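You operate a simulated robot arm through the tools that you are given. There is no shell and no other tool. Be economical: measure what you need, move in short steps, check, and stop when the job is done.

Carry out the task below with a simulated robot arm. There is one attempt and no reset: what you move stays moved.

JOB
The container in the orange frame is not plugged in: switch off, plug in, lock it, switch on again.
Fine: at the cold rack; watch till the lamp on its roof lights. The other containers, switches, sliders and plugs stay as they are.

The check looks at the end state, three seconds after you hand in, the way a careful person would. Anything else that was tipped, shoved, dropped, spilled or broken makes it a failure.

ROBOT AND FRAMES
A 7-joint arm with a two-finger parallel gripper, fixed in place. Base frame: the origin is at the foot of the arm, x ahead of it, y to its left, z up; the work surface is at about z = 0.76. Units: m, degrees, N and s.
With the tool pointing down near the work surface it reaches from about 0.34 to 0.76 m from the base axis. Its first joint turns from -115.0 to 115.0 degrees. Payload 3.91 kg.
The TCP is the grasp point between the finger pads, 0.03 m short of the fingertips. In the tool frame z runs along the fingers and y along their closing line. The gripper opens to 0.11 m. The fingers are 0.02 m wide and 0.01 m thick; the gripper's body (0.048 by 0.112 m) begins 0.055 m behind the TCP.
Orientation is that of the tool frame in the base frame, as [roll, pitch, yaw] about the fixed x, y, z axes, in that order (R = Rz(yaw) Ry(pitch) Rx(roll)). With the fingers straight down and closing along the base's y, the tool's x points along the base's -x, its y along +y and its z along -z.

CONTROLS
- The arm moves only by the tool apply_moves. Its argument "plan" is a list of rows, each a list of 3 entries, a list of its own where there are three numbers: the shift along the tool's x, y, z in units of 150 mm (1.0 is 150 mm), then the turn, a rotation vector about the tool's x, y, z in units of 90 degrees (1.0 is 90 degrees), then the finger opening in m, from 0 to 0.11. In form: [[[dx, dy, dz], [rx, ry, rz], jaw], ...]. A call has 1 to 10 rows; each row is the pose to reach, as a shift and turn from the pose commanded when the call began, along the tool's axes at that moment. A call with a number of a shift or a turn outside -1 to 1 is refused whole. Rows are played at 5 a second. More than 0.05 m and 8.6 degrees between two rows, or a gripper value outside its range, and nothing of the call is played. A pose out of reach is approached as far as the arm can. The call stops where the force on the tool passes 40 N (or 10 N more than at its start, if that is more) or the arm is blocked; 0.2 s more then pass. The fingers move at their own pace (about 0.108 m/s each) and stop on an object; they squeeze with about 37 N. The grip force told is the motor's: it shows also when the fingers shut on nothing. Time passes only in rows, and 0.2 s behind the last, so rows that repeat a pose let the fingers close. It gives the time, the measured TCP pose, the force on the tool (base axes), the opening and the grip force at its end, in the units of the frame above (readings bear some noise).
- Cameras (640 x 400 px; columns grow to the right, rows downward): "scene" is fixed at [0.2209, -0.6499, 1.3398]; the picture's right is [0.96, 0.28, 0.00], its down [0.25, -0.87, -0.43] and it looks along [-0.12, 0.41, -0.90] (base axes); focal length 226 px, centre (320, 200). "wrist" rides on the gripper at [0.072, 0.017, -0.103] in the tool frame; the picture's right is [-0.23, 0.97, 0.00], its down [-0.76, -0.18, -0.62] and it looks along [-0.61, -0.14, 0.78] (tool axes); focal length 222 px, centre (320, 200).
- capture(camera): a new picture of that camera. No time passes.
- move_column(by): slides the trunk up (or, below 0, down) by that many m; the arm rides with it, the base frame stays. It gives what a move gives, with no picture.
- pixel_to_xyz(camera, pixels): for up to 12 pixels [column, row] of the newest picture of that camera ("zoom" is the newest enlarged one), the place [x, y, z] in the base frame of the surface seen there, good to about 0.002 m. No time passes.
- enlarge(camera, box): a new picture of the part [left, top, right, bottom] of that camera's present view, enlarged. No time passes.
- job_done(): hands the job in; it is judged then, once.

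Work in short steps. Measure before you move; look again where a grasp or a placing could have gone wrong, and mend it. You have 80 turns and 38 pictures in all, those below and enlarged ones among them. Open the gripper and draw the arm clear of the work before you hand the job in, unless the task says otherwise; then end with one line.

The tools are called by a JSON object that holds its "name" and its "arguments". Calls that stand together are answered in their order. apply_moves: Moves the arm, as the interface text tells. Its arguments: {"type":"object","properties":{"plan":{"type":"array","items":{"type":"array"}}},"required":["plan"]} The other tools are called the same way: move_column (by) slides the trunk up or down; capture (camera) takes a picture; pixel_to_xyz (camera, pixels) gives the place of the surface under pixels of a picture; enlarge (camera, box) takes an enlarged picture of a part of a camera's view; job_done () hands the job in.

At the start:

```text
t: 0.0
eef_pos: [0.0415, -0.4689, 1.0323]
tcp_rot: [-180.0, 0.1, -180.0]
wrist_force: [1.0, 0.1, -0.4]
finger_gap: 0.1101
gripper_force: 0.0
trunk travel left (down, up): [-0.7, 0.29]
```

scene: 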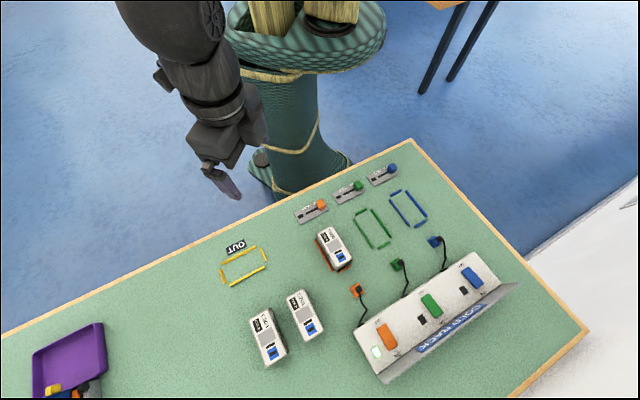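
wrist: 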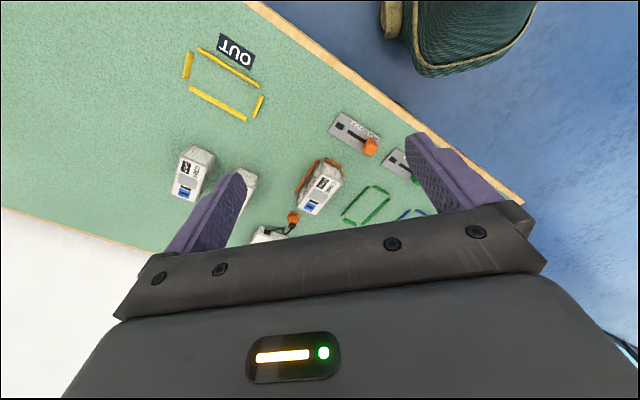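

The scene shows the orange frame at about (333,250), a cold rack at (430,310), and sliders at (312,208). I'll enlarge these areas for detail.

{"name": "enlarge", "arguments": {"camera": "scene", "box": [340, 220, 520, 390]}}

{"name": "enlarge", "arguments": {"camera": "scene", "box": [280, 155, 440, 275]}}

```text
2.35 times, centred on (430, 305) of scene
```

zoom: 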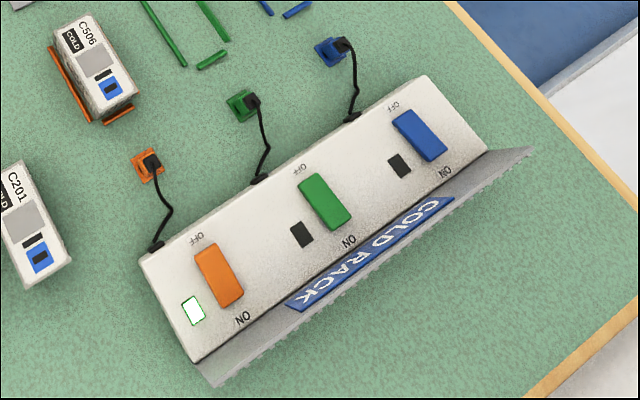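

```text
3.33 times, centred on (360, 215) of scene
```

zoom: 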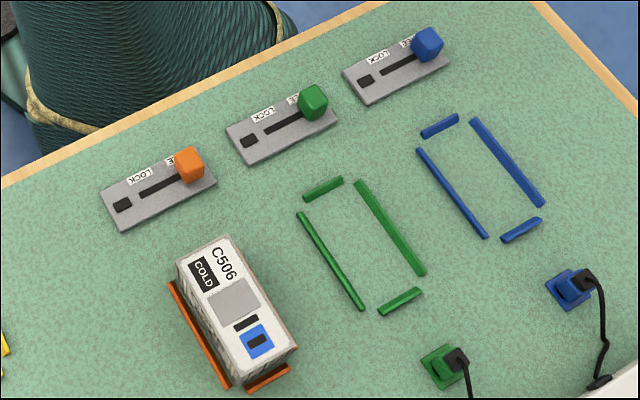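

Orange switch has its lamp lit (on), the plug is parked in an orange holder, and the slider is at FREE. I'll take closer views to measure.

{"name": "enlarge", "arguments": {"camera": "scene", "box": [340, 270, 420, 390]}}

{"name": "pixel_to_xyz", "arguments": {"camera": "scene", "pixels": [[298, 216], [325, 209], [312, 209], [321, 202], [318, 231], [335, 226], [334, 268], [351, 261], [341, 257], [356, 288], [376, 380], [365, 330]]}}

{"name": "pixel_to_xyz", "arguments": {"camera": "zoom", "pixels": [[200, 60], [217, 60], [223, 73], [188, 68], [305, 180], [330, 170], [380, 260], [355, 275], [342, 222], [245, 260], [270, 300], [420, 300]]}}

```text
3.33 times, centred on (380, 330) of scene
```

zoom: 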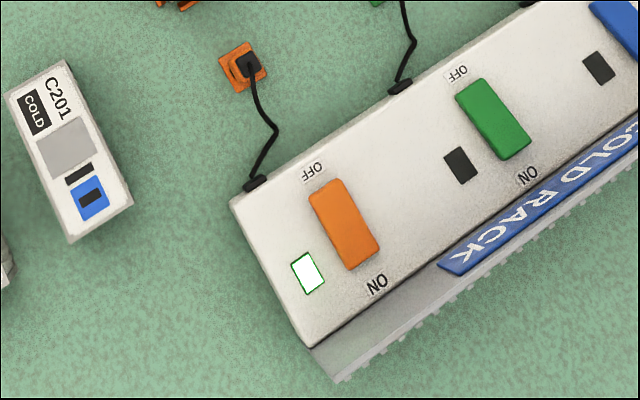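

```text
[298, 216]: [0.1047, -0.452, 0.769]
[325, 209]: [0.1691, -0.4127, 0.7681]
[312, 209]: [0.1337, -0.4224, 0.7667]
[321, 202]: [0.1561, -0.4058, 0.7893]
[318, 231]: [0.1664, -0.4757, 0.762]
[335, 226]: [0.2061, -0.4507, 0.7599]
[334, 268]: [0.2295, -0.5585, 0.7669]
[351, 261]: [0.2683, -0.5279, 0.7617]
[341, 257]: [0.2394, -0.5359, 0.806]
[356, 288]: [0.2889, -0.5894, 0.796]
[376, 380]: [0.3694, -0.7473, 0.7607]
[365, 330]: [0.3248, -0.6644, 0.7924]
```

```text
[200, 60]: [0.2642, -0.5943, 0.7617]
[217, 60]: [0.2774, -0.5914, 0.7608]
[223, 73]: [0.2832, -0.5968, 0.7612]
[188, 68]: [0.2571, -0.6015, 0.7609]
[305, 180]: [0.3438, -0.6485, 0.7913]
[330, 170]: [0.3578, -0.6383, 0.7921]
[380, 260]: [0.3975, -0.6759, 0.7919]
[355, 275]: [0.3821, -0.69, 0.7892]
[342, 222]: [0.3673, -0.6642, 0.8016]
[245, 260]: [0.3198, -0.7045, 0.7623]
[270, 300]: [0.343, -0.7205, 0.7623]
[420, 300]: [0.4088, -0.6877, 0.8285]
```

The rocker's tilt, the plug head and the container socket need finer measurement. I query pixels on them in the current zoom.

{"name": "pixel_to_xyz", "arguments": {"camera": "zoom", "pixels": [[325, 190], [333, 206], [350, 238], [362, 260], [247, 66], [243, 60], [256, 60], [238, 72], [250, 80], [226, 66], [236, 92], [268, 76]]}}

{"name": "enlarge", "arguments": {"camera": "scene", "box": [290, 190, 370, 300]}}

```text
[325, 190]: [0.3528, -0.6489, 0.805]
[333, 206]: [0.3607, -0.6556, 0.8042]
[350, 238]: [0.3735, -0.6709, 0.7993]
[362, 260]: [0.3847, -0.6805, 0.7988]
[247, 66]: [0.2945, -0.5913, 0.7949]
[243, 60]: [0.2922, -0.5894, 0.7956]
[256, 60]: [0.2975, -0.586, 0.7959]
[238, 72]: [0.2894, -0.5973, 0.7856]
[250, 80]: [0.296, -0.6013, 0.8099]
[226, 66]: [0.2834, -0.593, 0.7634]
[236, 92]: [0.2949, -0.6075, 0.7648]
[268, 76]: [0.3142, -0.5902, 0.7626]
```

```text
3.64 times, centred on (330, 245) of scene
```

zoom: 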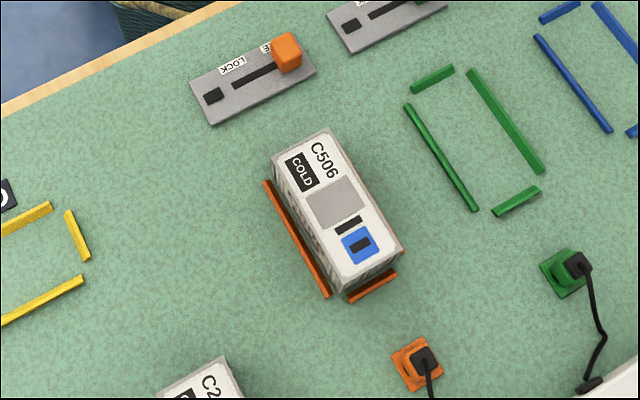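

Now measure socket, container roof corners and the slider knob/slot in this zoom.

{"name": "pixel_to_xyz", "arguments": {"camera": "zoom", "pixels": [[360, 243], [342, 237], [368, 228], [378, 250], [353, 261], [328, 133], [277, 158], [341, 285], [397, 255], [348, 225], [285, 42], [213, 95]]}}

{"name": "pixel_to_xyz", "arguments": {"camera": "zoom", "pixels": [[193, 85], [210, 122], [313, 75], [235, 86], [272, 70], [288, 62], [278, 55], [298, 50], [275, 38], [290, 33], [423, 358], [360, 237]]}}

```text
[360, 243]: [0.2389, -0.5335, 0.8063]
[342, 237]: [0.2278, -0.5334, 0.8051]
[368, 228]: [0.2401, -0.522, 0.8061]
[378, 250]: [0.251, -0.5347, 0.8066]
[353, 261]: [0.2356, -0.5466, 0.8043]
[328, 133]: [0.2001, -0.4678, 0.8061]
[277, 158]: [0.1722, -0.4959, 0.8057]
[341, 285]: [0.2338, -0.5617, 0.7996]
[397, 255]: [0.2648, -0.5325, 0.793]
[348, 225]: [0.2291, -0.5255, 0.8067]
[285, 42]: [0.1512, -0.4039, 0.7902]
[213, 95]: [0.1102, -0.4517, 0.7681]
```

```text
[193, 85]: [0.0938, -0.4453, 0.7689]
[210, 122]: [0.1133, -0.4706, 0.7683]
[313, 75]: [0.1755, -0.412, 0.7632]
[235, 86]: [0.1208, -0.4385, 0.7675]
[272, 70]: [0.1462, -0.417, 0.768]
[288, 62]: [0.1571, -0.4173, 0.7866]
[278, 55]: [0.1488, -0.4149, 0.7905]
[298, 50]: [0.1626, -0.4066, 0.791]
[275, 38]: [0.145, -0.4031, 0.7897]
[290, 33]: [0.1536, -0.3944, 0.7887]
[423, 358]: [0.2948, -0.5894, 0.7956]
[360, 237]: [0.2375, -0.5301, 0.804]
```

All features are aligned at about 44° (rack axis u≈(0.72,0.69), container long axis v≈(0.7,-0.71)). I move in towards the work, yawing 45° with fingers closed for pressing the switch.

{"name": "apply_moves", "arguments": {"plan": [[[-0.16, -0.05, 0], [0, 0, 0.085], 0], [[-0.33, -0.1, 0], [0, 0, 0.17], 0], [[-0.5, -0.15, 0], [0, 0, 0.25], 0], [[-0.66, -0.2, 0], [0, 0, 0.335], 0], [[-0.83, -0.25, 0], [0, 0, 0.42], 0], [[-1, -0.3, 0], [0, 0, 0.5], 0], [[-1, -0.3, 0], [0, 0, 0.5], 0]]}}

```text
t: 1.6
eef_pos: [0.1911, -0.5157, 1.0304]
tcp_rot: [179.9, 0.0, 134.9]
wrist_force: [-0.4, 0.6, -0.4]
finger_gap: 0.0002
gripper_force: 36.9
trunk travel left (down, up): [-0.7, 0.29]
```

The tool is now aligned (x = -v, y = u). I'll look through the wrist camera at the rack and plug.

{"name": "capture", "arguments": {"camera": "wrist"}}

```text
31 pictures are left
```

wrist: 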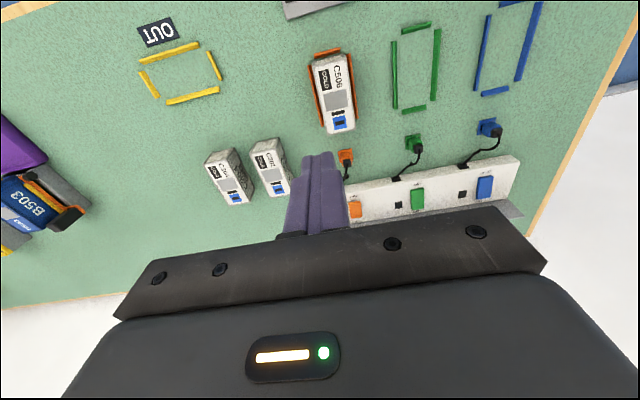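

Move toward a point above the OFF end of the orange rocker (0.355,-0.651).

{"name": "apply_moves", "arguments": {"plan": [[[-0.25, 0.03, 0.1], [0, 0, 0], 0], [[-0.5, 0.07, 0.2], [0, 0, 0], 0], [[-0.75, 0.1, 0.4], [0, 0, 0], 0], [[-1, 0.137, 0.6], [0, 0, 0], 0], [[-1, 0.137, 0.6], [0, 0, 0], 0]]}}

{"name": "apply_moves", "arguments": {"plan": [[[-0.2, 0, 0.1], [0, 0, 0], 0], [[-0.41, 0, 0.2], [0, 0, 0], 0], [[-0.41, 0, 0.3], [0, 0, 0], 0], [[-0.41, 0, 0.3], [0, 0, 0], 0]]}}

{"name": "enlarge", "arguments": {"camera": "scene", "box": [340, 250, 440, 390]}}

```text
t: 2.8
eef_pos: [0.3136, -0.6024, 0.9384]
tcp_rot: [-180.0, 0.0, 135.0]
wrist_force: [0.2, 0.3, 0.1]
finger_gap: 0.0001
gripper_force: 36.8
trunk travel left (down, up): [-0.7, 0.29]
```

```text
t: 3.8
eef_pos: [0.3522, -0.64, 0.9051]
tcp_rot: [-180.0, 0.0, 135.0]
wrist_force: [0.3, 0.0, -0.6]
finger_gap: 0.0
gripper_force: 36.8
out of reach, approached as far as the arm can: row 2, 3, 4
trunk travel left (down, up): [-0.7, 0.29]
```

```text
2.86 times, centred on (390, 320) of scene
```

zoom: 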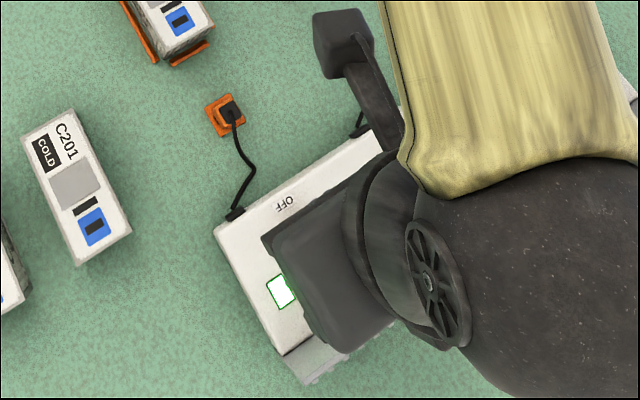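

The arm is at its reach limit at this height (r=0.730). I descend 0.04 m and see whether the reach grows.

{"name": "apply_moves", "arguments": {"plan": [[[-0.02, 0, 0.1], [0, 0, 0], 0], [[-0.04, 0, 0.25], [0, 0, 0], 0], [[-0.05, 0, 0.25], [0, 0, 0], 0]]}}

{"name": "capture", "arguments": {"camera": "wrist"}}

```text
t: 4.6
eef_pos: [0.3509, -0.6359, 0.8678]
tcp_rot: [180.0, 0.0, 135.1]
wrist_force: [0.4, 0.3, 1.2]
finger_gap: 0.0
gripper_force: 36.7
out of reach, approached as far as the arm can: row 1, 2, 3
trunk travel left (down, up): [-0.7, 0.29]
```

```text
29 pictures are left
```

wrist: 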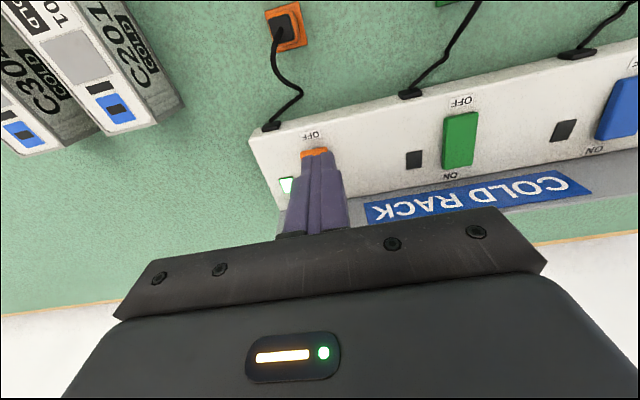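

Reach shrinks while descending, so the shoulder is well above; lowering the trunk should help. I back off a bit, raise the arm 0.15 m, then lower the trunk 0.15 m.

{"name": "apply_moves", "arguments": {"plan": [[[0.1, 0, -0.3], [0, 0, 0], 0], [[0.2, 0, -0.6], [0, 0, 0], 0], [[0.2, 0, -0.85], [0, 0, 0], 0], [[0.2, 0, -1], [0, 0, 0], 0], [[0.2, 0, -1], [0, 0, 0], 0]]}}

{"name": "move_column", "arguments": {"by": -0.15}}

```text
t: 5.8
eef_pos: [0.3427, -0.6317, 1.0205]
tcp_rot: [180.0, -0.1, 135.1]
wrist_force: [-0.2, 1.2, -0.4]
finger_gap: 0.0001
gripper_force: 37.2
out of reach, approached as far as the arm can: row 1, 2, 3, 4, 5
trunk travel left (down, up): [-0.7, 0.29]
```

```text
t: 7.5
eef_pos: [0.3408, -0.6328, 0.8723]
tcp_rot: [179.9, -0.1, 135.2]
wrist_force: [-0.1, -0.2, 0.6]
finger_gap: 0.0
gripper_force: 37.2
trunk travel left (down, up): [-0.55, 0.44]
```

With the trunk lowered, I'll tilt the tool 20° so the fingers reach outward, moving over the OFF end of the rocker while staying above it.

{"name": "apply_moves", "arguments": {"plan": [[[0, 0, 0], [0, -0.08, 0], 0], [[0, 0, 0], [0, -0.16, 0], 0], [[-0.07, -0.012, 0], [0, -0.222, 0], 0], [[-0.157, -0.012, 0.06], [0, -0.222, 0], 0], [[-0.157, -0.012, 0.06], [0, -0.222, 0], 0]]}}

{"name": "capture", "arguments": {"camera": "wrist"}}

```text
t: 8.8
eef_pos: [0.372, -0.6926, 0.8683]
tcp_rot: [179.9, 19.8, 134.9]
wrist_force: [0.2, 0.3, -0.6]
finger_gap: 0.0001
gripper_force: 36.7
out of reach, approached as far as the arm can: row 1, 2, 3, 4, 5
trunk travel left (down, up): [-0.55, 0.44]
```

```text
28 pictures are left
```

wrist: 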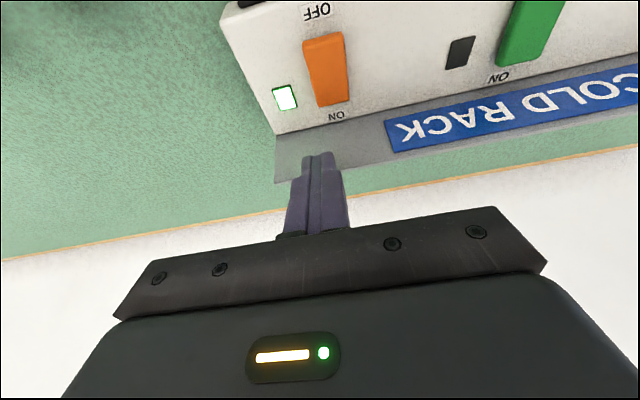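

It overshot to (0.372,-0.693). I'll command back to above the OFF end at (0.355,-0.652).

{"name": "apply_moves", "arguments": {"plan": [[[0.13, 0.055, -0.047], [0, 0, 0], 0], [[0.255, 0.111, -0.093], [0, 0, 0], 0], [[0.255, 0.111, -0.093], [0, 0, 0], 0]]}}

```text
t: 9.6
eef_pos: [0.3718, -0.6914, 0.874]
tcp_rot: [180.0, 19.9, 135.0]
wrist_force: [0.3, 0.5, -0.1]
finger_gap: 0.0002
gripper_force: 37.0
out of reach, approached as far as the arm can: row 1, 2, 3
trunk travel left (down, up): [-0.55, 0.44]
```

Hardly moved: the commanded pose still lies beyond reach. I back off further in the same direction.

{"name": "apply_moves", "arguments": {"plan": [[[0.13, 0, -0.047], [0, 0, 0], 0], [[0.255, 0, -0.093], [0, 0, 0], 0], [[0.255, 0, -0.093], [0, 0, 0], 0]]}}

```text
t: 10.3
eef_pos: [0.3597, -0.6953, 0.8761]
tcp_rot: [179.9, 19.8, 135.0]
wrist_force: [-0.3, -0.3, 0.1]
finger_gap: 0.0
gripper_force: 36.8
out of reach, approached as far as the arm can: row 1, 2, 3
trunk travel left (down, up): [-0.55, 0.44]
```

Behaviour is odd; I'll retreat 0.1 m toward the robot (-v) in steps and see when it becomes reachable.

{"name": "apply_moves", "arguments": {"plan": [[[0.2, 0, -0.07], [0, 0, 0], 0], [[0.4, 0, -0.146], [0, 0, 0], 0], [[0.6, 0, -0.22], [0, 0, 0], 0], [[0.6, 0, -0.22], [0, 0, 0], 0]]}}

```text
t: 11.3
eef_pos: [0.3135, -0.71, 0.89]
tcp_rot: [179.8, 19.8, 135.2]
wrist_force: [0.0, 0.0, -0.3]
finger_gap: 0.0
gripper_force: 37.0
out of reach, approached as far as the arm can: row 1, 2, 3, 4
trunk travel left (down, up): [-0.55, 0.44]
```

The arm slides along r≈0.78 while the commanded pose is nearer in; a joint limit seems to bind with this tilt. I untilt while rising a bit.

{"name": "apply_moves", "arguments": {"plan": [[[-0.04, 0, -0.1], [0, 0.07, 0], 0], [[-0.08, 0, -0.2], [0, 0.14, 0], 0], [[-0.114, 0, -0.313], [0, 0.18, 0], 0], [[-0.114, 0, -0.313], [0, 0.222, 0], 0], [[-0.114, 0, -0.313], [0, 0.222, 0], 0]]}}

```text
t: 12.6
eef_pos: [0.3016, -0.6384, 0.9276]
tcp_rot: [179.9, -0.2, 134.9]
wrist_force: [0.8, 0.2, -0.4]
finger_gap: 0.0
gripper_force: 36.9
out of reach, approached as far as the arm can: row 1, 2, 3, 4, 5
trunk travel left (down, up): [-0.55, 0.44]
```

Still flagged. I take a scene picture to see the arm configuration before moving on.

{"name": "capture", "arguments": {"camera": "scene"}}

```text
27 pictures are left
```

scene: 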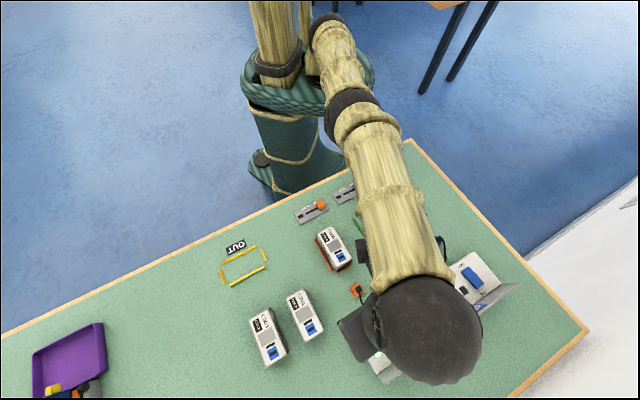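

The arm looks nearly stretched straight. I'll command well inward and upward to get out of the stretched configuration.

{"name": "apply_moves", "arguments": {"plan": [[[0.2, 0, -0.2], [0, 0, 0], 0], [[0.4, 0, -0.4], [0, 0, 0], 0], [[0.6, 0, -0.6], [0, 0, 0], 0], [[0.8, 0, -0.8], [0, 0, 0], 0], [[0.8, 0, -0.8], [0, 0, 0], 0]]}}

```text
t: 13.8
eef_pos: [0.2412, -0.6111, 1.0513]
tcp_rot: [179.9, -0.1, 135.1]
wrist_force: [-0.8, 0.6, -0.6]
finger_gap: 0.0
gripper_force: 37.0
out of reach, approached as far as the arm can: row 1, 2, 3, 4, 5
trunk travel left (down, up): [-0.55, 0.44]
```

It tracks the outer reach limit, so the arm is locked straight in a singular stretch. A quick downward move should bend the elbow the normal way; I go down 0.11 m (still well above everything).

{"name": "apply_moves", "arguments": {"plan": [[[0, 0, 0.32], [0, 0, 0], 0], [[0, 0, 0.64], [0, 0, 0], 0], [[0, 0, 0.75], [0, 0, 0], 0], [[0, 0, 0.75], [0, 0, 0], 0]]}}

```text
t: 14.8
eef_pos: [0.2469, -0.65, 0.9466]
tcp_rot: [179.9, -0.1, 135.1]
wrist_force: [-0.7, -0.3, 0.3]
finger_gap: 0.0
gripper_force: 37.4
out of reach, approached as far as the arm can: row 1, 2, 3, 4
trunk travel left (down, up): [-0.55, 0.44]
```

Still stuck at the limit. I raise the trunk back (which may re-sync the commanded pose) and then try an inward step.

{"name": "move_column", "arguments": {"by": 0.15}}

{"name": "apply_moves", "arguments": {"plan": [[[0.15, 0, 0], [0, 0, 0], 0], [[0.3, 0, 0], [0, 0, 0], 0], [[0.3, 0, 0], [0, 0, 0], 0]]}}

```text
t: 16.5
eef_pos: [0.2474, -0.6494, 1.0962]
tcp_rot: [179.9, -0.1, 135.1]
wrist_force: [0.6, 0.9, 0.3]
finger_gap: 0.0
gripper_force: 37.4
trunk travel left (down, up): [-0.7, 0.29]
```

```text
t: 17.3
eef_pos: [0.2272, -0.6517, 1.1045]
tcp_rot: [179.9, -0.1, 135.2]
wrist_force: [-1.3, 0.4, -0.1]
finger_gap: 0.0001
gripper_force: 37.5
out of reach, approached as far as the arm can: row 1, 2, 3
trunk travel left (down, up): [-0.7, 0.29]
```

The pattern suggests the elbow flipped past straight (hyper-extended). I'll stretch outward first to straighten it, then go down quickly and inward so it bends the normal way.

{"name": "apply_moves", "arguments": {"plan": [[[-0.18, -0.09, 0], [0, 0, 0], 0], [[-0.36, -0.175, 0], [0, 0, 0], 0], [[-0.36, -0.175, 0], [0, 0, 0], 0], [[-0.3, -0.146, 0.3], [0, 0, 0], 0], [[-0.2, -0.1, 0.6], [0, 0, 0], 0], [[0, 0, 0.8], [0, 0, 0], 0], [[0.2, 0.1, 0.9], [0, 0, 0], 0], [[0.3, 0.15, 0.9], [0, 0, 0], 0]]}}

```text
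t: 19.1
eef_pos: [0.2071, -0.6037, 0.9666]
tcp_rot: [-179.9, -0.1, 135.2]
wrist_force: [0.4, 0.6, -0.6]
finger_gap: 0.0001
gripper_force: 37.2
out of reach, approached as far as the arm can: row 1, 2, 3, 4, 5
trunk travel left (down, up): [-0.7, 0.29]
```

Escaped: the last rows were in reach. Now I tilt 20° outward here and then travel to above the OFF end of the rocker, staying within reach.

{"name": "apply_moves", "arguments": {"plan": [[[0, 0, 0], [0, -0.08, 0], 0], [[0, 0, 0], [0, -0.16, 0], 0], [[0, 0.05, 0], [0, -0.222, 0], 0], [[-0.2, 0.15, 0.1], [0, -0.222, 0], 0], [[-0.45, 0.25, 0.2], [0, -0.222, 0], 0], [[-0.7, 0.35, 0.3], [0, -0.222, 0], 0], [[-0.924, 0.471, 0.45], [0, -0.222, 0], 0], [[-0.924, 0.471, 0.645], [0, -0.222, 0], 0], [[-0.924, 0.471, 0.645], [0, -0.222, 0], 0]]}}

{"name": "capture", "arguments": {"camera": "wrist"}}

```text
t: 21.1
eef_pos: [0.3556, -0.6482, 0.8719]
tcp_rot: [179.9, 19.9, 135.0]
wrist_force: [0.5, 0.1, -0.3]
finger_gap: 0.0
gripper_force: 37.1
trunk travel left (down, up): [-0.7, 0.29]
```

```text
26 pictures are left
```

wrist: 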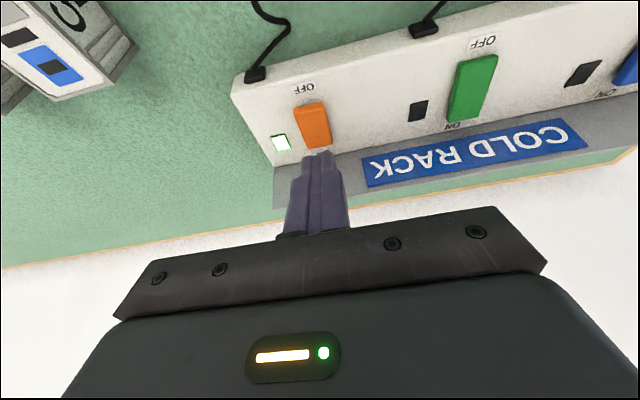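

Fingers are just above the rocker. I press straight down at the OFF end (about 0.04 m), watching force.

{"name": "apply_moves", "arguments": {"plan": [[[0.025, -0.016, 0.12], [0, 0, 0], 0], [[0.05, -0.016, 0.19], [0, 0, 0], 0], [[0.065, -0.016, 0.23], [0, 0, 0], 0], [[0.077, -0.016, 0.265], [0, 0, 0], 0], [[0.077, -0.016, 0.265], [0, 0, 0], 0]]}}

{"name": "capture", "arguments": {"camera": "wrist"}}

```text
t: 22.3
eef_pos: [0.3564, -0.6541, 0.8316]
tcp_rot: [179.8, 19.9, 135.0]
wrist_force: [1.2, 0.2, 0.2]
finger_gap: 0.0
gripper_force: 36.9
trunk travel left (down, up): [-0.7, 0.29]
```

```text
25 pictures are left
```

wrist: 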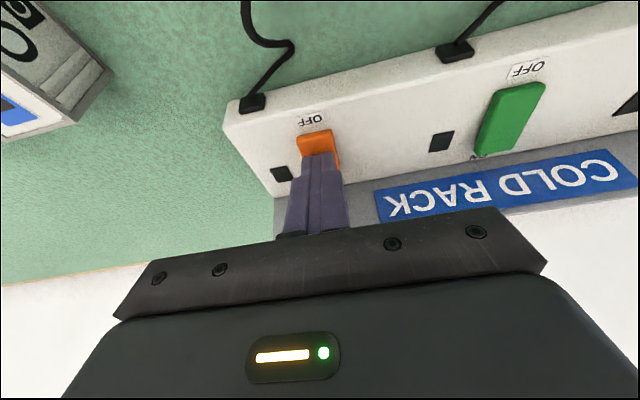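

The lamp beside the orange rocker went dark: it's off. I rise 0.1 m and back.

{"name": "apply_moves", "arguments": {"plan": [[[-0.1, 0, -0.27], [0, 0, 0], 0], [[-0.2, 0, -0.55], [0, 0, 0], 0], [[0, 0, -0.65], [0, 0.07, 0], 0], [[0.2, 0, -0.75], [0, 0.15, 0], 0], [[0.4, 0, -0.82], [0, 0.221, 0], 0.05], [[0.4, 0, -0.82], [0, 0.221, 0], 0.05]]}}

{"name": "capture", "arguments": {"camera": "wrist"}}

```text
t: 23.7
eef_pos: [0.2867, -0.5829, 0.9262]
tcp_rot: [180.0, -0.2, 134.9]
wrist_force: [-0.6, 0.5, -0.2]
finger_gap: 0.0502
gripper_force: 0.1
trunk travel left (down, up): [-0.7, 0.29]
```

```text
24 pictures are left
```

wrist: 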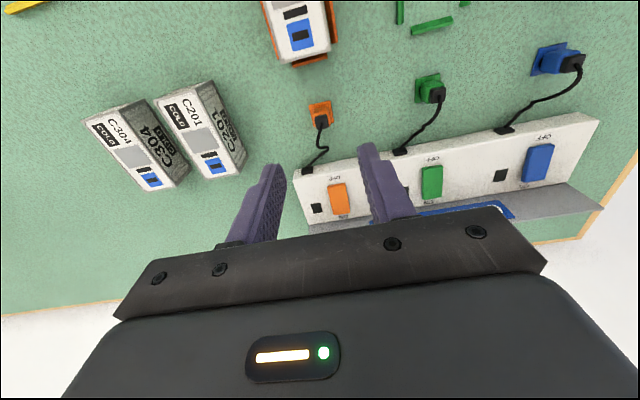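

Off, untilted. Now close views of the plug in its parking holder from both cameras.

{"name": "enlarge", "arguments": {"camera": "wrist", "box": [280, 80, 360, 180]}}

{"name": "pixel_to_xyz", "arguments": {"camera": "zoom", "pixels": [[321, 160], [300, 158], [345, 158], [320, 140], [320, 180], [270, 110], [355, 95], [370, 130], [280, 140], [320, 120], [300, 130], [330, 200]]}}

```text
4.00 times, centred on (320, 130) of wrist
```

zoom: 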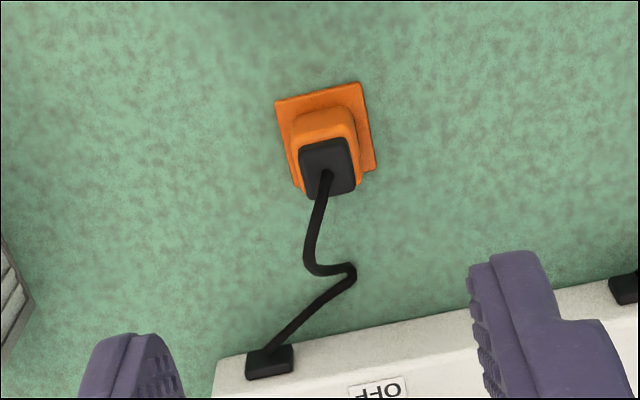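

```text
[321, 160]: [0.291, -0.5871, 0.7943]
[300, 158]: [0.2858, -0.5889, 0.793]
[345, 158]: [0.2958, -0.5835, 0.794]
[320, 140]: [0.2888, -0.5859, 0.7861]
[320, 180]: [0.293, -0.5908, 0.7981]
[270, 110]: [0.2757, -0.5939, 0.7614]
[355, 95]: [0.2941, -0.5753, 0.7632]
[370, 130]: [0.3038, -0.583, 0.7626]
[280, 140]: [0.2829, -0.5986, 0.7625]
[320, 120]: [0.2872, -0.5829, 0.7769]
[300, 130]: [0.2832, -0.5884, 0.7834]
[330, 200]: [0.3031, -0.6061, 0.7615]
```

I'll look at the plug side-on from the scene camera (highly enlarged) to distinguish holder from plug body.

{"name": "enlarge", "arguments": {"camera": "scene", "box": [340, 276, 372, 296]}}

{"name": "enlarge", "arguments": {"camera": "scene", "box": [418, 226, 458, 251]}}

```text
16.00 times, centred on (356, 286) of scene
```

zoom: 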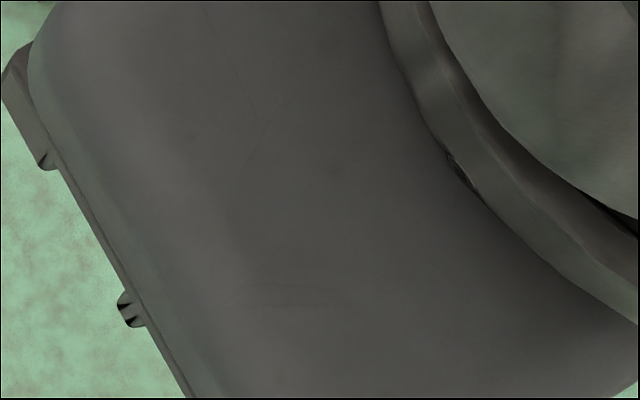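

```text
16.00 times, centred on (438, 238) of scene
```

zoom: 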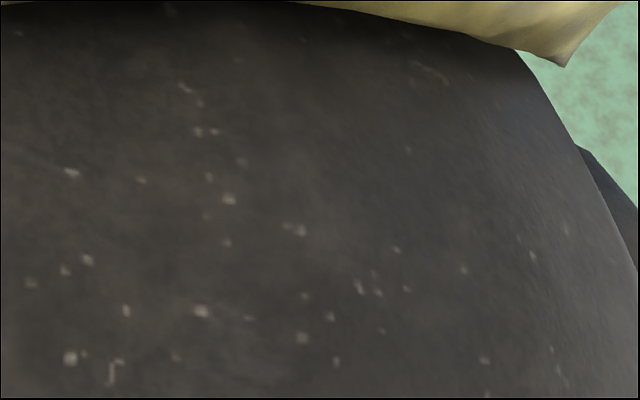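

Occluded by the arm. From the measurements: black head centre ≈ (0.295,-0.590), z≈0.785–0.798, above an orange collar. I descend partway with v-correction and inspect with the wrist camera.

{"name": "apply_moves", "arguments": {"plan": [[[-0.075, 0, 0.15], [0, 0, 0], 0.05], [[-0.075, 0, 0.35], [0, 0, 0], 0.05], [[-0.075, 0, 0.5], [0, 0, 0], 0.05], [[-0.075, 0, 0.5], [0, 0, 0], 0.05]]}}

{"name": "enlarge", "arguments": {"camera": "wrist", "box": [240, 80, 400, 180]}}

{"name": "pixel_to_xyz", "arguments": {"camera": "zoom", "pixels": [[321, 160], [300, 200], [330, 200], [360, 200], [300, 240], [330, 240], [360, 240], [320, 120], [280, 220], [310, 180], [350, 180], [330, 260]]}}

```text
t: 24.7
eef_pos: [0.2983, -0.592, 0.8509]
tcp_rot: [179.9, 0.1, 135.1]
wrist_force: [-1.2, -0.6, -0.3]
finger_gap: 0.0502
gripper_force: 0.1
trunk travel left (down, up): [-0.7, 0.29]
```

```text
4.00 times, centred on (320, 130) of wrist
```

zoom: 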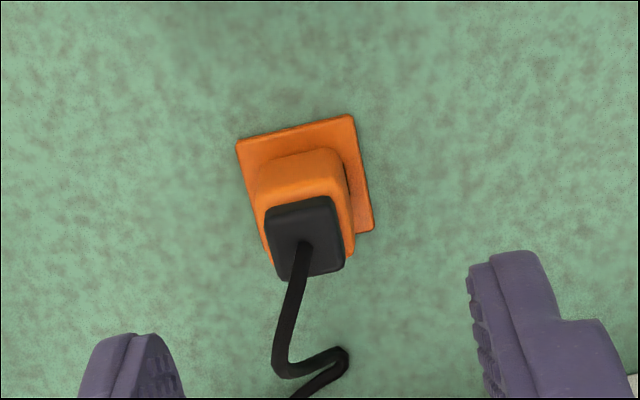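

```text
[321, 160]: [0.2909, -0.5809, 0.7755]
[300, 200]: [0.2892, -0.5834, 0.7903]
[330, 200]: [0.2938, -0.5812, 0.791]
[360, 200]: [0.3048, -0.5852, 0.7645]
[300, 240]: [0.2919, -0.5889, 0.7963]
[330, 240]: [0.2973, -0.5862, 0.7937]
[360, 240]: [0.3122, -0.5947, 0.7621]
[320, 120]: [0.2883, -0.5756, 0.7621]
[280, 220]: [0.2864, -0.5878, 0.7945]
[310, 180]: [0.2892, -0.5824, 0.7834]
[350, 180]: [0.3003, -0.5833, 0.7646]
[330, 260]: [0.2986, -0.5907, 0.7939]
```

Black head about 14 mm square, centre u≈-0.209, v≈0.625. I correct and descend to TCP z≈0.815, then close.

{"name": "apply_moves", "arguments": {"plan": [[[0.03, -0.01, 0.1], [0, 0, 0], 0.05], [[0.03, -0.01, 0.24], [0, 0, 0], 0.05], [[0.03, -0.01, 0.24], [0, 0, 0], 0.05], [[0.03, -0.01, 0.24], [0, 0, 0], 0], [[0.03, -0.01, 0.24], [0, 0, 0], 0], [[0.03, -0.01, 0.24], [0, 0, 0], 0]]}}

{"name": "enlarge", "arguments": {"camera": "wrist", "box": [240, 80, 400, 180]}}

```text
t: 26.1
eef_pos: [0.2916, -0.5913, 0.815]
tcp_rot: [179.9, -0.1, 135.1]
wrist_force: [0.6, -0.3, -0.9]
finger_gap: 0.0127
gripper_force: 37.2
trunk travel left (down, up): [-0.7, 0.29]
```

```text
4.00 times, centred on (320, 130) of wrist
```

zoom: 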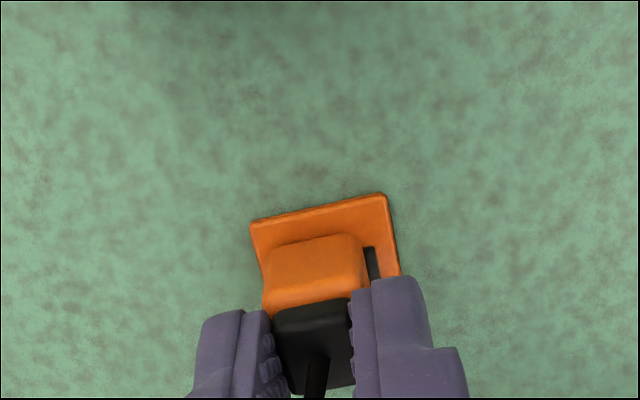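

Gripped at 12.7 mm. Lift straight up 0.04 m gently.

{"name": "apply_moves", "arguments": {"plan": [[[0, 0, -0.07], [0, 0, 0], 0], [[0, 0, -0.14], [0, 0, 0], 0], [[0, 0, -0.21], [0, 0, 0], 0], [[0, 0, -0.27], [0, 0, 0], 0], [[0, 0, -0.27], [0, 0, 0], 0]]}}

{"name": "enlarge", "arguments": {"camera": "wrist", "box": [240, 80, 400, 180]}}

```text
t: 27.3
eef_pos: [0.2893, -0.5904, 0.8567]
tcp_rot: [-180.0, -0.1, 135.1]
wrist_force: [-0.4, -0.1, -0.4]
finger_gap: 0.0126
gripper_force: 37.1
trunk travel left (down, up): [-0.7, 0.29]
```

```text
4.00 times, centred on (320, 130) of wrist
```

zoom: 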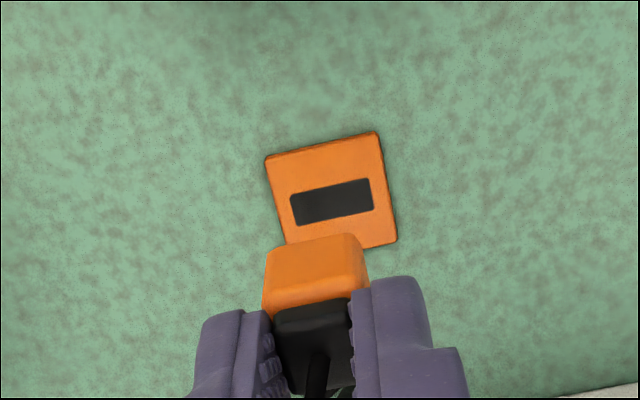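

The orange body is the plug itself; the holder plate has a slot along u. I measure the slot to get the TCP-to-slot offset.

{"name": "pixel_to_xyz", "arguments": {"camera": "zoom", "pixels": [[290, 197], [370, 181], [374, 207], [295, 224], [332, 202], [267, 157], [377, 133], [396, 241], [331, 150], [380, 190], [310, 190], [280, 180]]}}

{"name": "pixel_to_xyz", "arguments": {"camera": "wrist", "pixels": [[313, 148], [330, 148], [320, 142]]}}

```text
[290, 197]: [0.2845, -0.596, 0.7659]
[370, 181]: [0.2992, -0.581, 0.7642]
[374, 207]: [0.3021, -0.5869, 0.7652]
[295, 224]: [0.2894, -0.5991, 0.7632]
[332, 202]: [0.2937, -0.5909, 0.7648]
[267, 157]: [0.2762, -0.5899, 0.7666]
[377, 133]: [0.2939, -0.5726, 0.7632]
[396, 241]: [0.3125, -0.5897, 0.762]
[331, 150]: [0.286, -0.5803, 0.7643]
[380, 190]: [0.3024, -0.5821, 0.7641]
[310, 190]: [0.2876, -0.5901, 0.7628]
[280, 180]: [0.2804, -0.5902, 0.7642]
```

```text
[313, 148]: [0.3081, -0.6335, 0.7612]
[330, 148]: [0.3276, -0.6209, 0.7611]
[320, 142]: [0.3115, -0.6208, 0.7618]
```

Slot centre ≈ (0.2938,-0.5908). I raise to z≈0.92 to view the container's socket.

{"name": "apply_moves", "arguments": {"plan": [[[0, 0, -0.15], [0, 0, 0], 0], [[0.1, 0, -0.3], [0, 0, 0], 0], [[0.2, 0, -0.43], [0, 0, 0], 0], [[0.2, 0, -0.43], [0, 0, 0], 0]]}}

{"name": "enlarge", "arguments": {"camera": "wrist", "box": [240, 0, 400, 100]}}

```text
t: 28.3
eef_pos: [0.27, -0.5693, 0.9216]
tcp_rot: [179.9, -0.2, 135.2]
wrist_force: [0.1, -0.1, 0.7]
finger_gap: 0.0127
gripper_force: 37.7
trunk travel left (down, up): [-0.7, 0.29]
```

```text
4.00 times, centred on (320, 50) of wrist
```

zoom: 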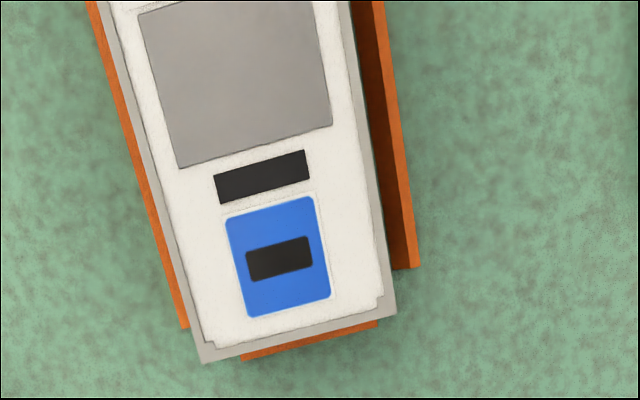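

Excellent view: socket slot centred at zoom (279,258). I measure its corners, the container edges and socket plate.

{"name": "pixel_to_xyz", "arguments": {"camera": "zoom", "pixels": [[246, 252], [308, 237], [313, 267], [251, 281], [279, 258], [226, 218], [314, 198], [330, 296], [248, 317], [215, 176], [305, 150], [180, 165]]}}

{"name": "pixel_to_xyz", "arguments": {"camera": "zoom", "pixels": [[332, 124], [203, 360], [394, 312], [340, 180], [210, 260], [350, 260], [230, 330], [140, 15], [309, 182], [220, 203]]}}

```text
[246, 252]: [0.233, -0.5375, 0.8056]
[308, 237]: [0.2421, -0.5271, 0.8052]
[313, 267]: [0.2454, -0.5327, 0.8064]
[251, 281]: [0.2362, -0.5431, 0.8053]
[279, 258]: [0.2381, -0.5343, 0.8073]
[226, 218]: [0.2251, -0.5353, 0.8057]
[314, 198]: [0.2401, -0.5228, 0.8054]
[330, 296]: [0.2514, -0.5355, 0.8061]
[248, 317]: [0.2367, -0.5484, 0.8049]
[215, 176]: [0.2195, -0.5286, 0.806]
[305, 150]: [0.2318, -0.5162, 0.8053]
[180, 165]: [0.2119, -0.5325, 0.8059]
```

```text
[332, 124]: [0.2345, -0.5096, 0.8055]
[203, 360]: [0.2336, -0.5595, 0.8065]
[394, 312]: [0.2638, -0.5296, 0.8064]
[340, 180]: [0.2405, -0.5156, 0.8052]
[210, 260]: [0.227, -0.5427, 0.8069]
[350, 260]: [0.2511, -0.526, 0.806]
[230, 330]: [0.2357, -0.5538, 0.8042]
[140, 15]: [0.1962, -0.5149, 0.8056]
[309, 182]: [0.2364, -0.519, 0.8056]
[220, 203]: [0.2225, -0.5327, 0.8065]
```

Socket slot centre ≈ (0.2392,-0.5351,0.8056); relative shift from parked slot is 0.078 along -v and 0.0007 along u. I move above it, lower partway and check.

{"name": "apply_moves", "arguments": {"plan": [[[0.16, 0.005, 0], [0, 0, 0], 0], [[0.32, 0.005, 0], [0, 0, 0], 0], [[0.32, 0.005, 0.15], [0, 0, 0], 0], [[0.32, 0.005, 0.25], [0, 0, 0], 0], [[0.32, 0.005, 0.25], [0, 0, 0], 0]]}}

{"name": "enlarge", "arguments": {"camera": "wrist", "box": [240, 80, 400, 180]}}

```text
t: 29.5
eef_pos: [0.2363, -0.5367, 0.8854]
tcp_rot: [-180.0, 0.0, 135.1]
wrist_force: [-1.1, -0.1, -0.9]
finger_gap: 0.0126
gripper_force: 36.8
trunk travel left (down, up): [-0.7, 0.29]
```

```text
4.00 times, centred on (320, 130) of wrist
```

zoom: 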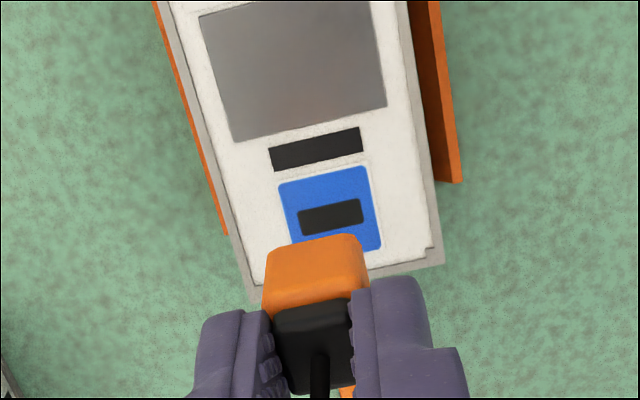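

Alignment looks consistent with the parked geometry. I lower slowly in small steps to the seat.

{"name": "apply_moves", "arguments": {"plan": [[[0, 0, 0.04], [0, 0, 0], 0], [[0, 0, 0.08], [0, 0, 0], 0], [[0, 0, 0.11], [0, 0, 0], 0], [[0, 0, 0.14], [0, 0, 0], 0], [[0, 0, 0.165], [0, 0, 0], 0], [[0, 0, 0.18], [0, 0, 0], 0], [[0, 0, 0.18], [0, 0, 0], 0]]}}

{"name": "enlarge", "arguments": {"camera": "wrist", "box": [240, 80, 400, 180]}}

```text
t: 31.1
eef_pos: [0.2379, -0.5349, 0.8572]
tcp_rot: [-180.0, -0.1, 135.1]
wrist_force: [0.4, 1.7, 2.5]
finger_gap: 0.0128
gripper_force: 37.5
trunk travel left (down, up): [-0.7, 0.29]
```

```text
4.00 times, centred on (320, 130) of wrist
```

zoom: 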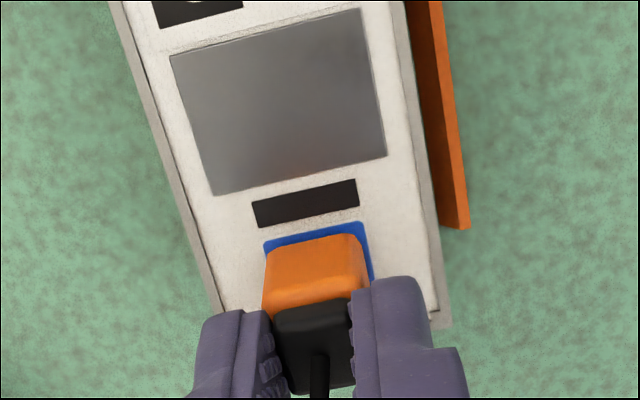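

The plug body sits on the blue plate with only ~2.5 N. I press a few millimetres further to seat it.

{"name": "apply_moves", "arguments": {"plan": [[[0, 0, 0.01], [0, 0, 0], 0], [[0, 0, 0.02], [0, 0, 0], 0], [[0, 0, 0.03], [0, 0, 0], 0], [[0, 0, 0.03], [0, 0, 0], 0]]}}

```text
t: 32.1
eef_pos: [0.2385, -0.5354, 0.8563]
tcp_rot: [-179.9, 0.4, 135.0]
wrist_force: [-3.3, 8.8, 18.7]
finger_gap: 0.0128
gripper_force: 36.9
trunk travel left (down, up): [-0.7, 0.29]
stopped in row 4: the force on the tool passed its limit (the readings are from after the stop); the commanded pose is now the measured one
```

It stopped hard at z=0.8563, exactly the expected seated height. I release and rise straight up.

{"name": "apply_moves", "arguments": {"plan": [[[0, 0, 0], [0, 0, 0], 0.035], [[0, 0, 0], [0, 0, 0], 0.035], [[0, 0, -0.15], [0, 0, 0], 0.035], [[0, 0, -0.4], [0, 0, 0], 0.035], [[0.1, 0, -0.6], [0, 0, 0], 0.035], [[0.3, 0, -0.6], [0, 0, 0], 0.035], [[0.3, 0, -0.6], [0, 0, 0], 0.035]]}}

{"name": "capture", "arguments": {"camera": "wrist"}}

```text
t: 33.7
eef_pos: [0.2077, -0.5034, 0.9411]
tcp_rot: [-179.9, 0.3, 135.1]
wrist_force: [-0.9, -0.3, -0.5]
finger_gap: 0.0353
gripper_force: 0.0
trunk travel left (down, up): [-0.7, 0.29]
```

```text
14 pictures are left
```

wrist: 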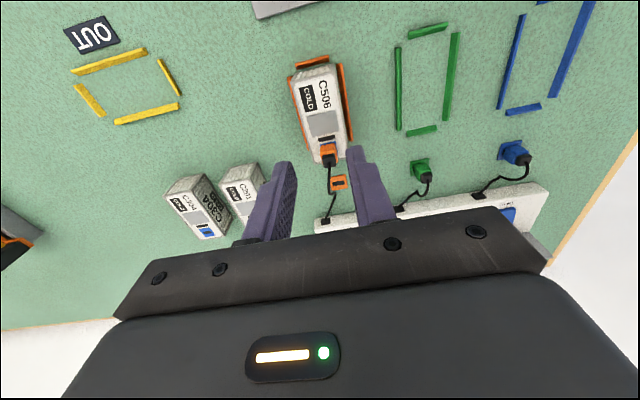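

Plug is in the socket. Next the slider: I move above the orange knob (≈(0.1525,-0.405)) keeping height, and look.

{"name": "apply_moves", "arguments": {"plan": [[[0.25, 0.07, 0], [0, 0, 0], 0.035], [[0.5, 0.14, 0], [0, 0, 0], 0.035], [[0.725, 0.205, 0.1], [0, 0, 0], 0.035], [[0.725, 0.205, 0.25], [0, 0, 0], 0.035], [[0.725, 0.205, 0.25], [0, 0, 0], 0.035]]}}

{"name": "enlarge", "arguments": {"camera": "wrist", "box": [200, 40, 440, 190]}}

```text
t: 34.9
eef_pos: [0.1501, -0.4071, 0.9047]
tcp_rot: [-180.0, 0.3, 135.0]
wrist_force: [0.5, 0.9, 0.0]
finger_gap: 0.0351
gripper_force: 0.0
trunk travel left (down, up): [-0.7, 0.29]
```

```text
2.67 times, centred on (320, 115) of wrist
```

zoom: 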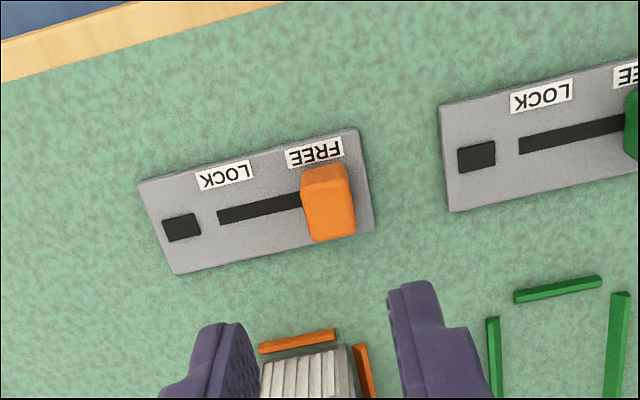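

Slider view is clear; measure knob top and slot ends.

{"name": "pixel_to_xyz", "arguments": {"camera": "zoom", "pixels": [[308, 192], [346, 184], [316, 232], [350, 228], [330, 208], [220, 216], [292, 201], [181, 228], [325, 175], [340, 170]]}}

```text
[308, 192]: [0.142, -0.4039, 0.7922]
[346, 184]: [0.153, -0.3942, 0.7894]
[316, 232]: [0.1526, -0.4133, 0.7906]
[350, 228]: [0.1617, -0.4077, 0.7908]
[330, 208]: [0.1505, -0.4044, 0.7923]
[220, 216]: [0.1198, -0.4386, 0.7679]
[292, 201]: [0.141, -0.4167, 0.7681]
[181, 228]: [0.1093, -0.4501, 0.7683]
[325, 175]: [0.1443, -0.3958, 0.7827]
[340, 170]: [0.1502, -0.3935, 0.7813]
```

Knob centre (0.1523,-0.4048), well inside the open fingers. I descend to TCP z≈0.803 and close on it.

{"name": "apply_moves", "arguments": {"plan": [[[0, 0.012, 0.25], [0, 0, 0], 0.035], [[0, 0.012, 0.45], [0, 0, 0], 0.035], [[0, 0.012, 0.6], [0, 0, 0], 0.035], [[0, 0.012, 0.68], [0, 0, 0], 0.035], [[0, 0.012, 0.68], [0, 0, 0], 0.035], [[0, 0.012, 0.68], [0, 0, 0], 0], [[0, 0.012, 0.68], [0, 0, 0], 0], [[0, 0.012, 0.68], [0, 0, 0], 0]]}}

```text
t: 36.7
eef_pos: [0.1519, -0.4076, 0.8025]
tcp_rot: [-179.9, 0.3, 134.9]
wrist_force: [-0.2, -0.4, -4.4]
finger_gap: 0.0168
gripper_force: 45.1
trunk travel left (down, up): [-0.7, 0.29]
```

Knob gripped (16.8 mm). I drag it along -u toward LOCK in small steps.

{"name": "apply_moves", "arguments": {"plan": [[[0, -0.05, 0], [0, 0, 0], 0], [[0, -0.1, 0], [0, 0, 0], 0], [[0, -0.15, 0], [0, 0, 0], 0], [[0, -0.2, 0], [0, 0, 0], 0], [[0, -0.24, 0], [0, 0, 0], 0], [[0, -0.27, 0], [0, 0, 0], 0], [[0, -0.3, 0], [0, 0, 0], 0], [[0, -0.32, 0], [0, 0, 0], 0], [[0, -0.34, 0], [0, 0, 0], 0]]}}

{"name": "enlarge", "arguments": {"camera": "wrist", "box": [200, 40, 440, 190]}}

```text
t: 38.8
eef_pos: [0.1238, -0.4359, 0.8029]
tcp_rot: [179.4, 0.0, 135.4]
wrist_force: [15.5, 8.8, 3.8]
finger_gap: 0.017
gripper_force: 45.6
trunk travel left (down, up): [-0.7, 0.29]
stopped in row 9: the force on the tool passed its limit (the readings are from after the stop); the commanded pose is now the measured one
```

```text
2.67 times, centred on (320, 115) of wrist
```

zoom: 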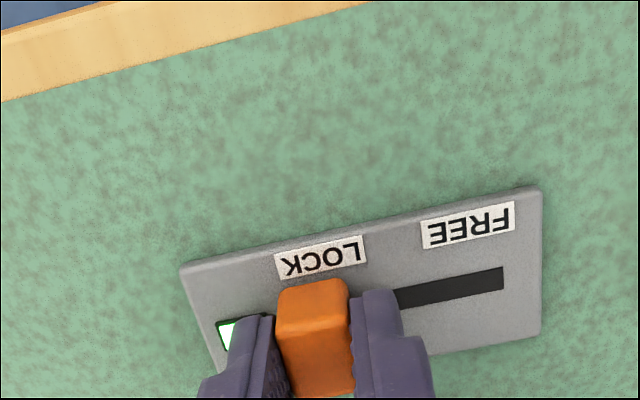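

LOCK lamp is lit green and the knob is at the LOCK end. I open and rise straight up.

{"name": "apply_moves", "arguments": {"plan": [[[0, 0, 0], [0, 0, 0], 0.035], [[0, 0, 0], [0, 0, 0], 0.035], [[0, 0, -0.2], [0, 0, 0], 0.035], [[0, 0, -0.5], [0, 0, 0], 0.035], [[0, 0, -0.8], [0, 0, 0], 0.035], [[0, 0, -1], [0, 0, 0], 0], [[0, 0, -1], [0, 0, 0], 0]]}}

{"name": "enlarge", "arguments": {"camera": "scene", "box": [280, 190, 440, 390]}}

```text
t: 40.4
eef_pos: [0.1199, -0.4366, 0.9531]
tcp_rot: [179.8, 0.1, 135.4]
wrist_force: [0.5, 0.7, -0.6]
finger_gap: 0.0
gripper_force: 37.4
trunk travel left (down, up): [-0.7, 0.29]
```

```text
2.00 times, centred on (360, 290) of scene
```

zoom: 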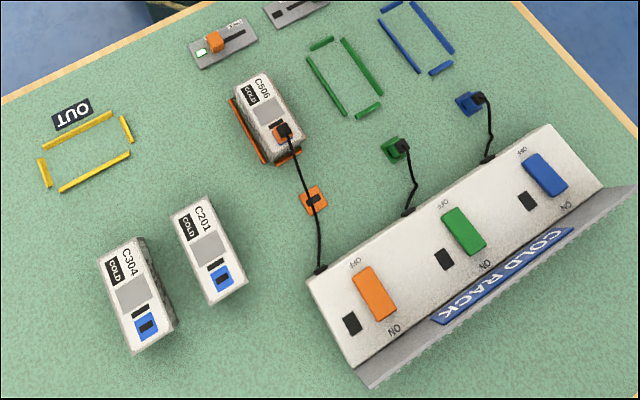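

All good: plug in, slider locked, rack lamp dark. Now back toward the rack with closed fingers, first half of the trip while tilting 24°.

{"name": "apply_moves", "arguments": {"plan": [[[-0.25, 0.02, 0], [0, 0, 0], 0], [[-0.5, 0.03, 0], [0, -0.067, 0], 0], [[-0.75, 0.04, 0], [0, -0.134, 0], 0], [[-1, 0.05, 0], [0, -0.2, 0], 0], [[-1, 0.05, 0], [0, -0.267, 0], 0], [[-1, 0.05, 0], [0, -0.267, 0], 0]]}}

```text
t: 41.8
eef_pos: [0.232, -0.5379, 0.9534]
tcp_rot: [179.4, 24.1, 135.3]
wrist_force: [-0.7, 0.1, 0.4]
finger_gap: 0.0001
gripper_force: 36.8
trunk travel left (down, up): [-0.7, 0.29]
```

Continue to just above the ON half of the orange rocker.

{"name": "apply_moves", "arguments": {"plan": [[[-0.274, 0.01, 0.122], [0, 0, 0], 0], [[-0.548, 0.02, 0.244], [0, 0, 0], 0], [[-0.822, 0.03, 0.366], [0, 0, 0], 0], [[-0.893, 0.047, 0.617], [0, 0, 0], 0], [[-0.995, 0.047, 0.881], [0, 0, 0], 0], [[-0.995, 0.047, 0.881], [0, 0, 0], 0]]}}

{"name": "capture", "arguments": {"camera": "wrist"}}

```text
t: 43.2
eef_pos: [0.3697, -0.6707, 0.8919]
tcp_rot: [179.7, 24.1, 135.2]
wrist_force: [0.3, -0.3, 1.2]
finger_gap: 0.0001
gripper_force: 36.8
trunk travel left (down, up): [-0.7, 0.29]
```

```text
10 pictures are left
```

wrist: 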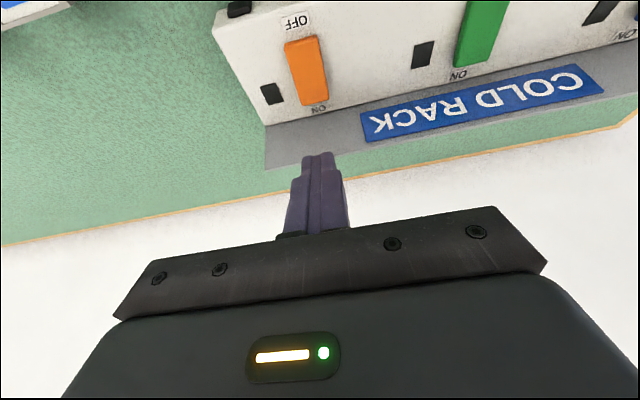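

In reach. The rack's front lip with the sign might be raised; I measure it and the rocker before pressing.

{"name": "pixel_to_xyz", "arguments": {"camera": "wrist", "pixels": [[290, 128], [300, 120], [320, 112], [270, 150], [370, 125], [340, 135], [288, 45], [315, 38], [302, 98], [326, 92], [313, 95], [302, 50]]}}

```text
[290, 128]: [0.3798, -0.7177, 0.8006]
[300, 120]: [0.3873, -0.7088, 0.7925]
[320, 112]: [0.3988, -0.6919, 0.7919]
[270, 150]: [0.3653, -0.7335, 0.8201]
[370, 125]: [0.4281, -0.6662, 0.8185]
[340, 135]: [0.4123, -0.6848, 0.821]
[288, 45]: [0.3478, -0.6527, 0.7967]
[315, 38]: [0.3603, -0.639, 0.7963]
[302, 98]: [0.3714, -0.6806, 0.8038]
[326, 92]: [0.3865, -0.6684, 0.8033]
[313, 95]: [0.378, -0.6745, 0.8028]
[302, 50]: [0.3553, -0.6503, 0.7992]
```

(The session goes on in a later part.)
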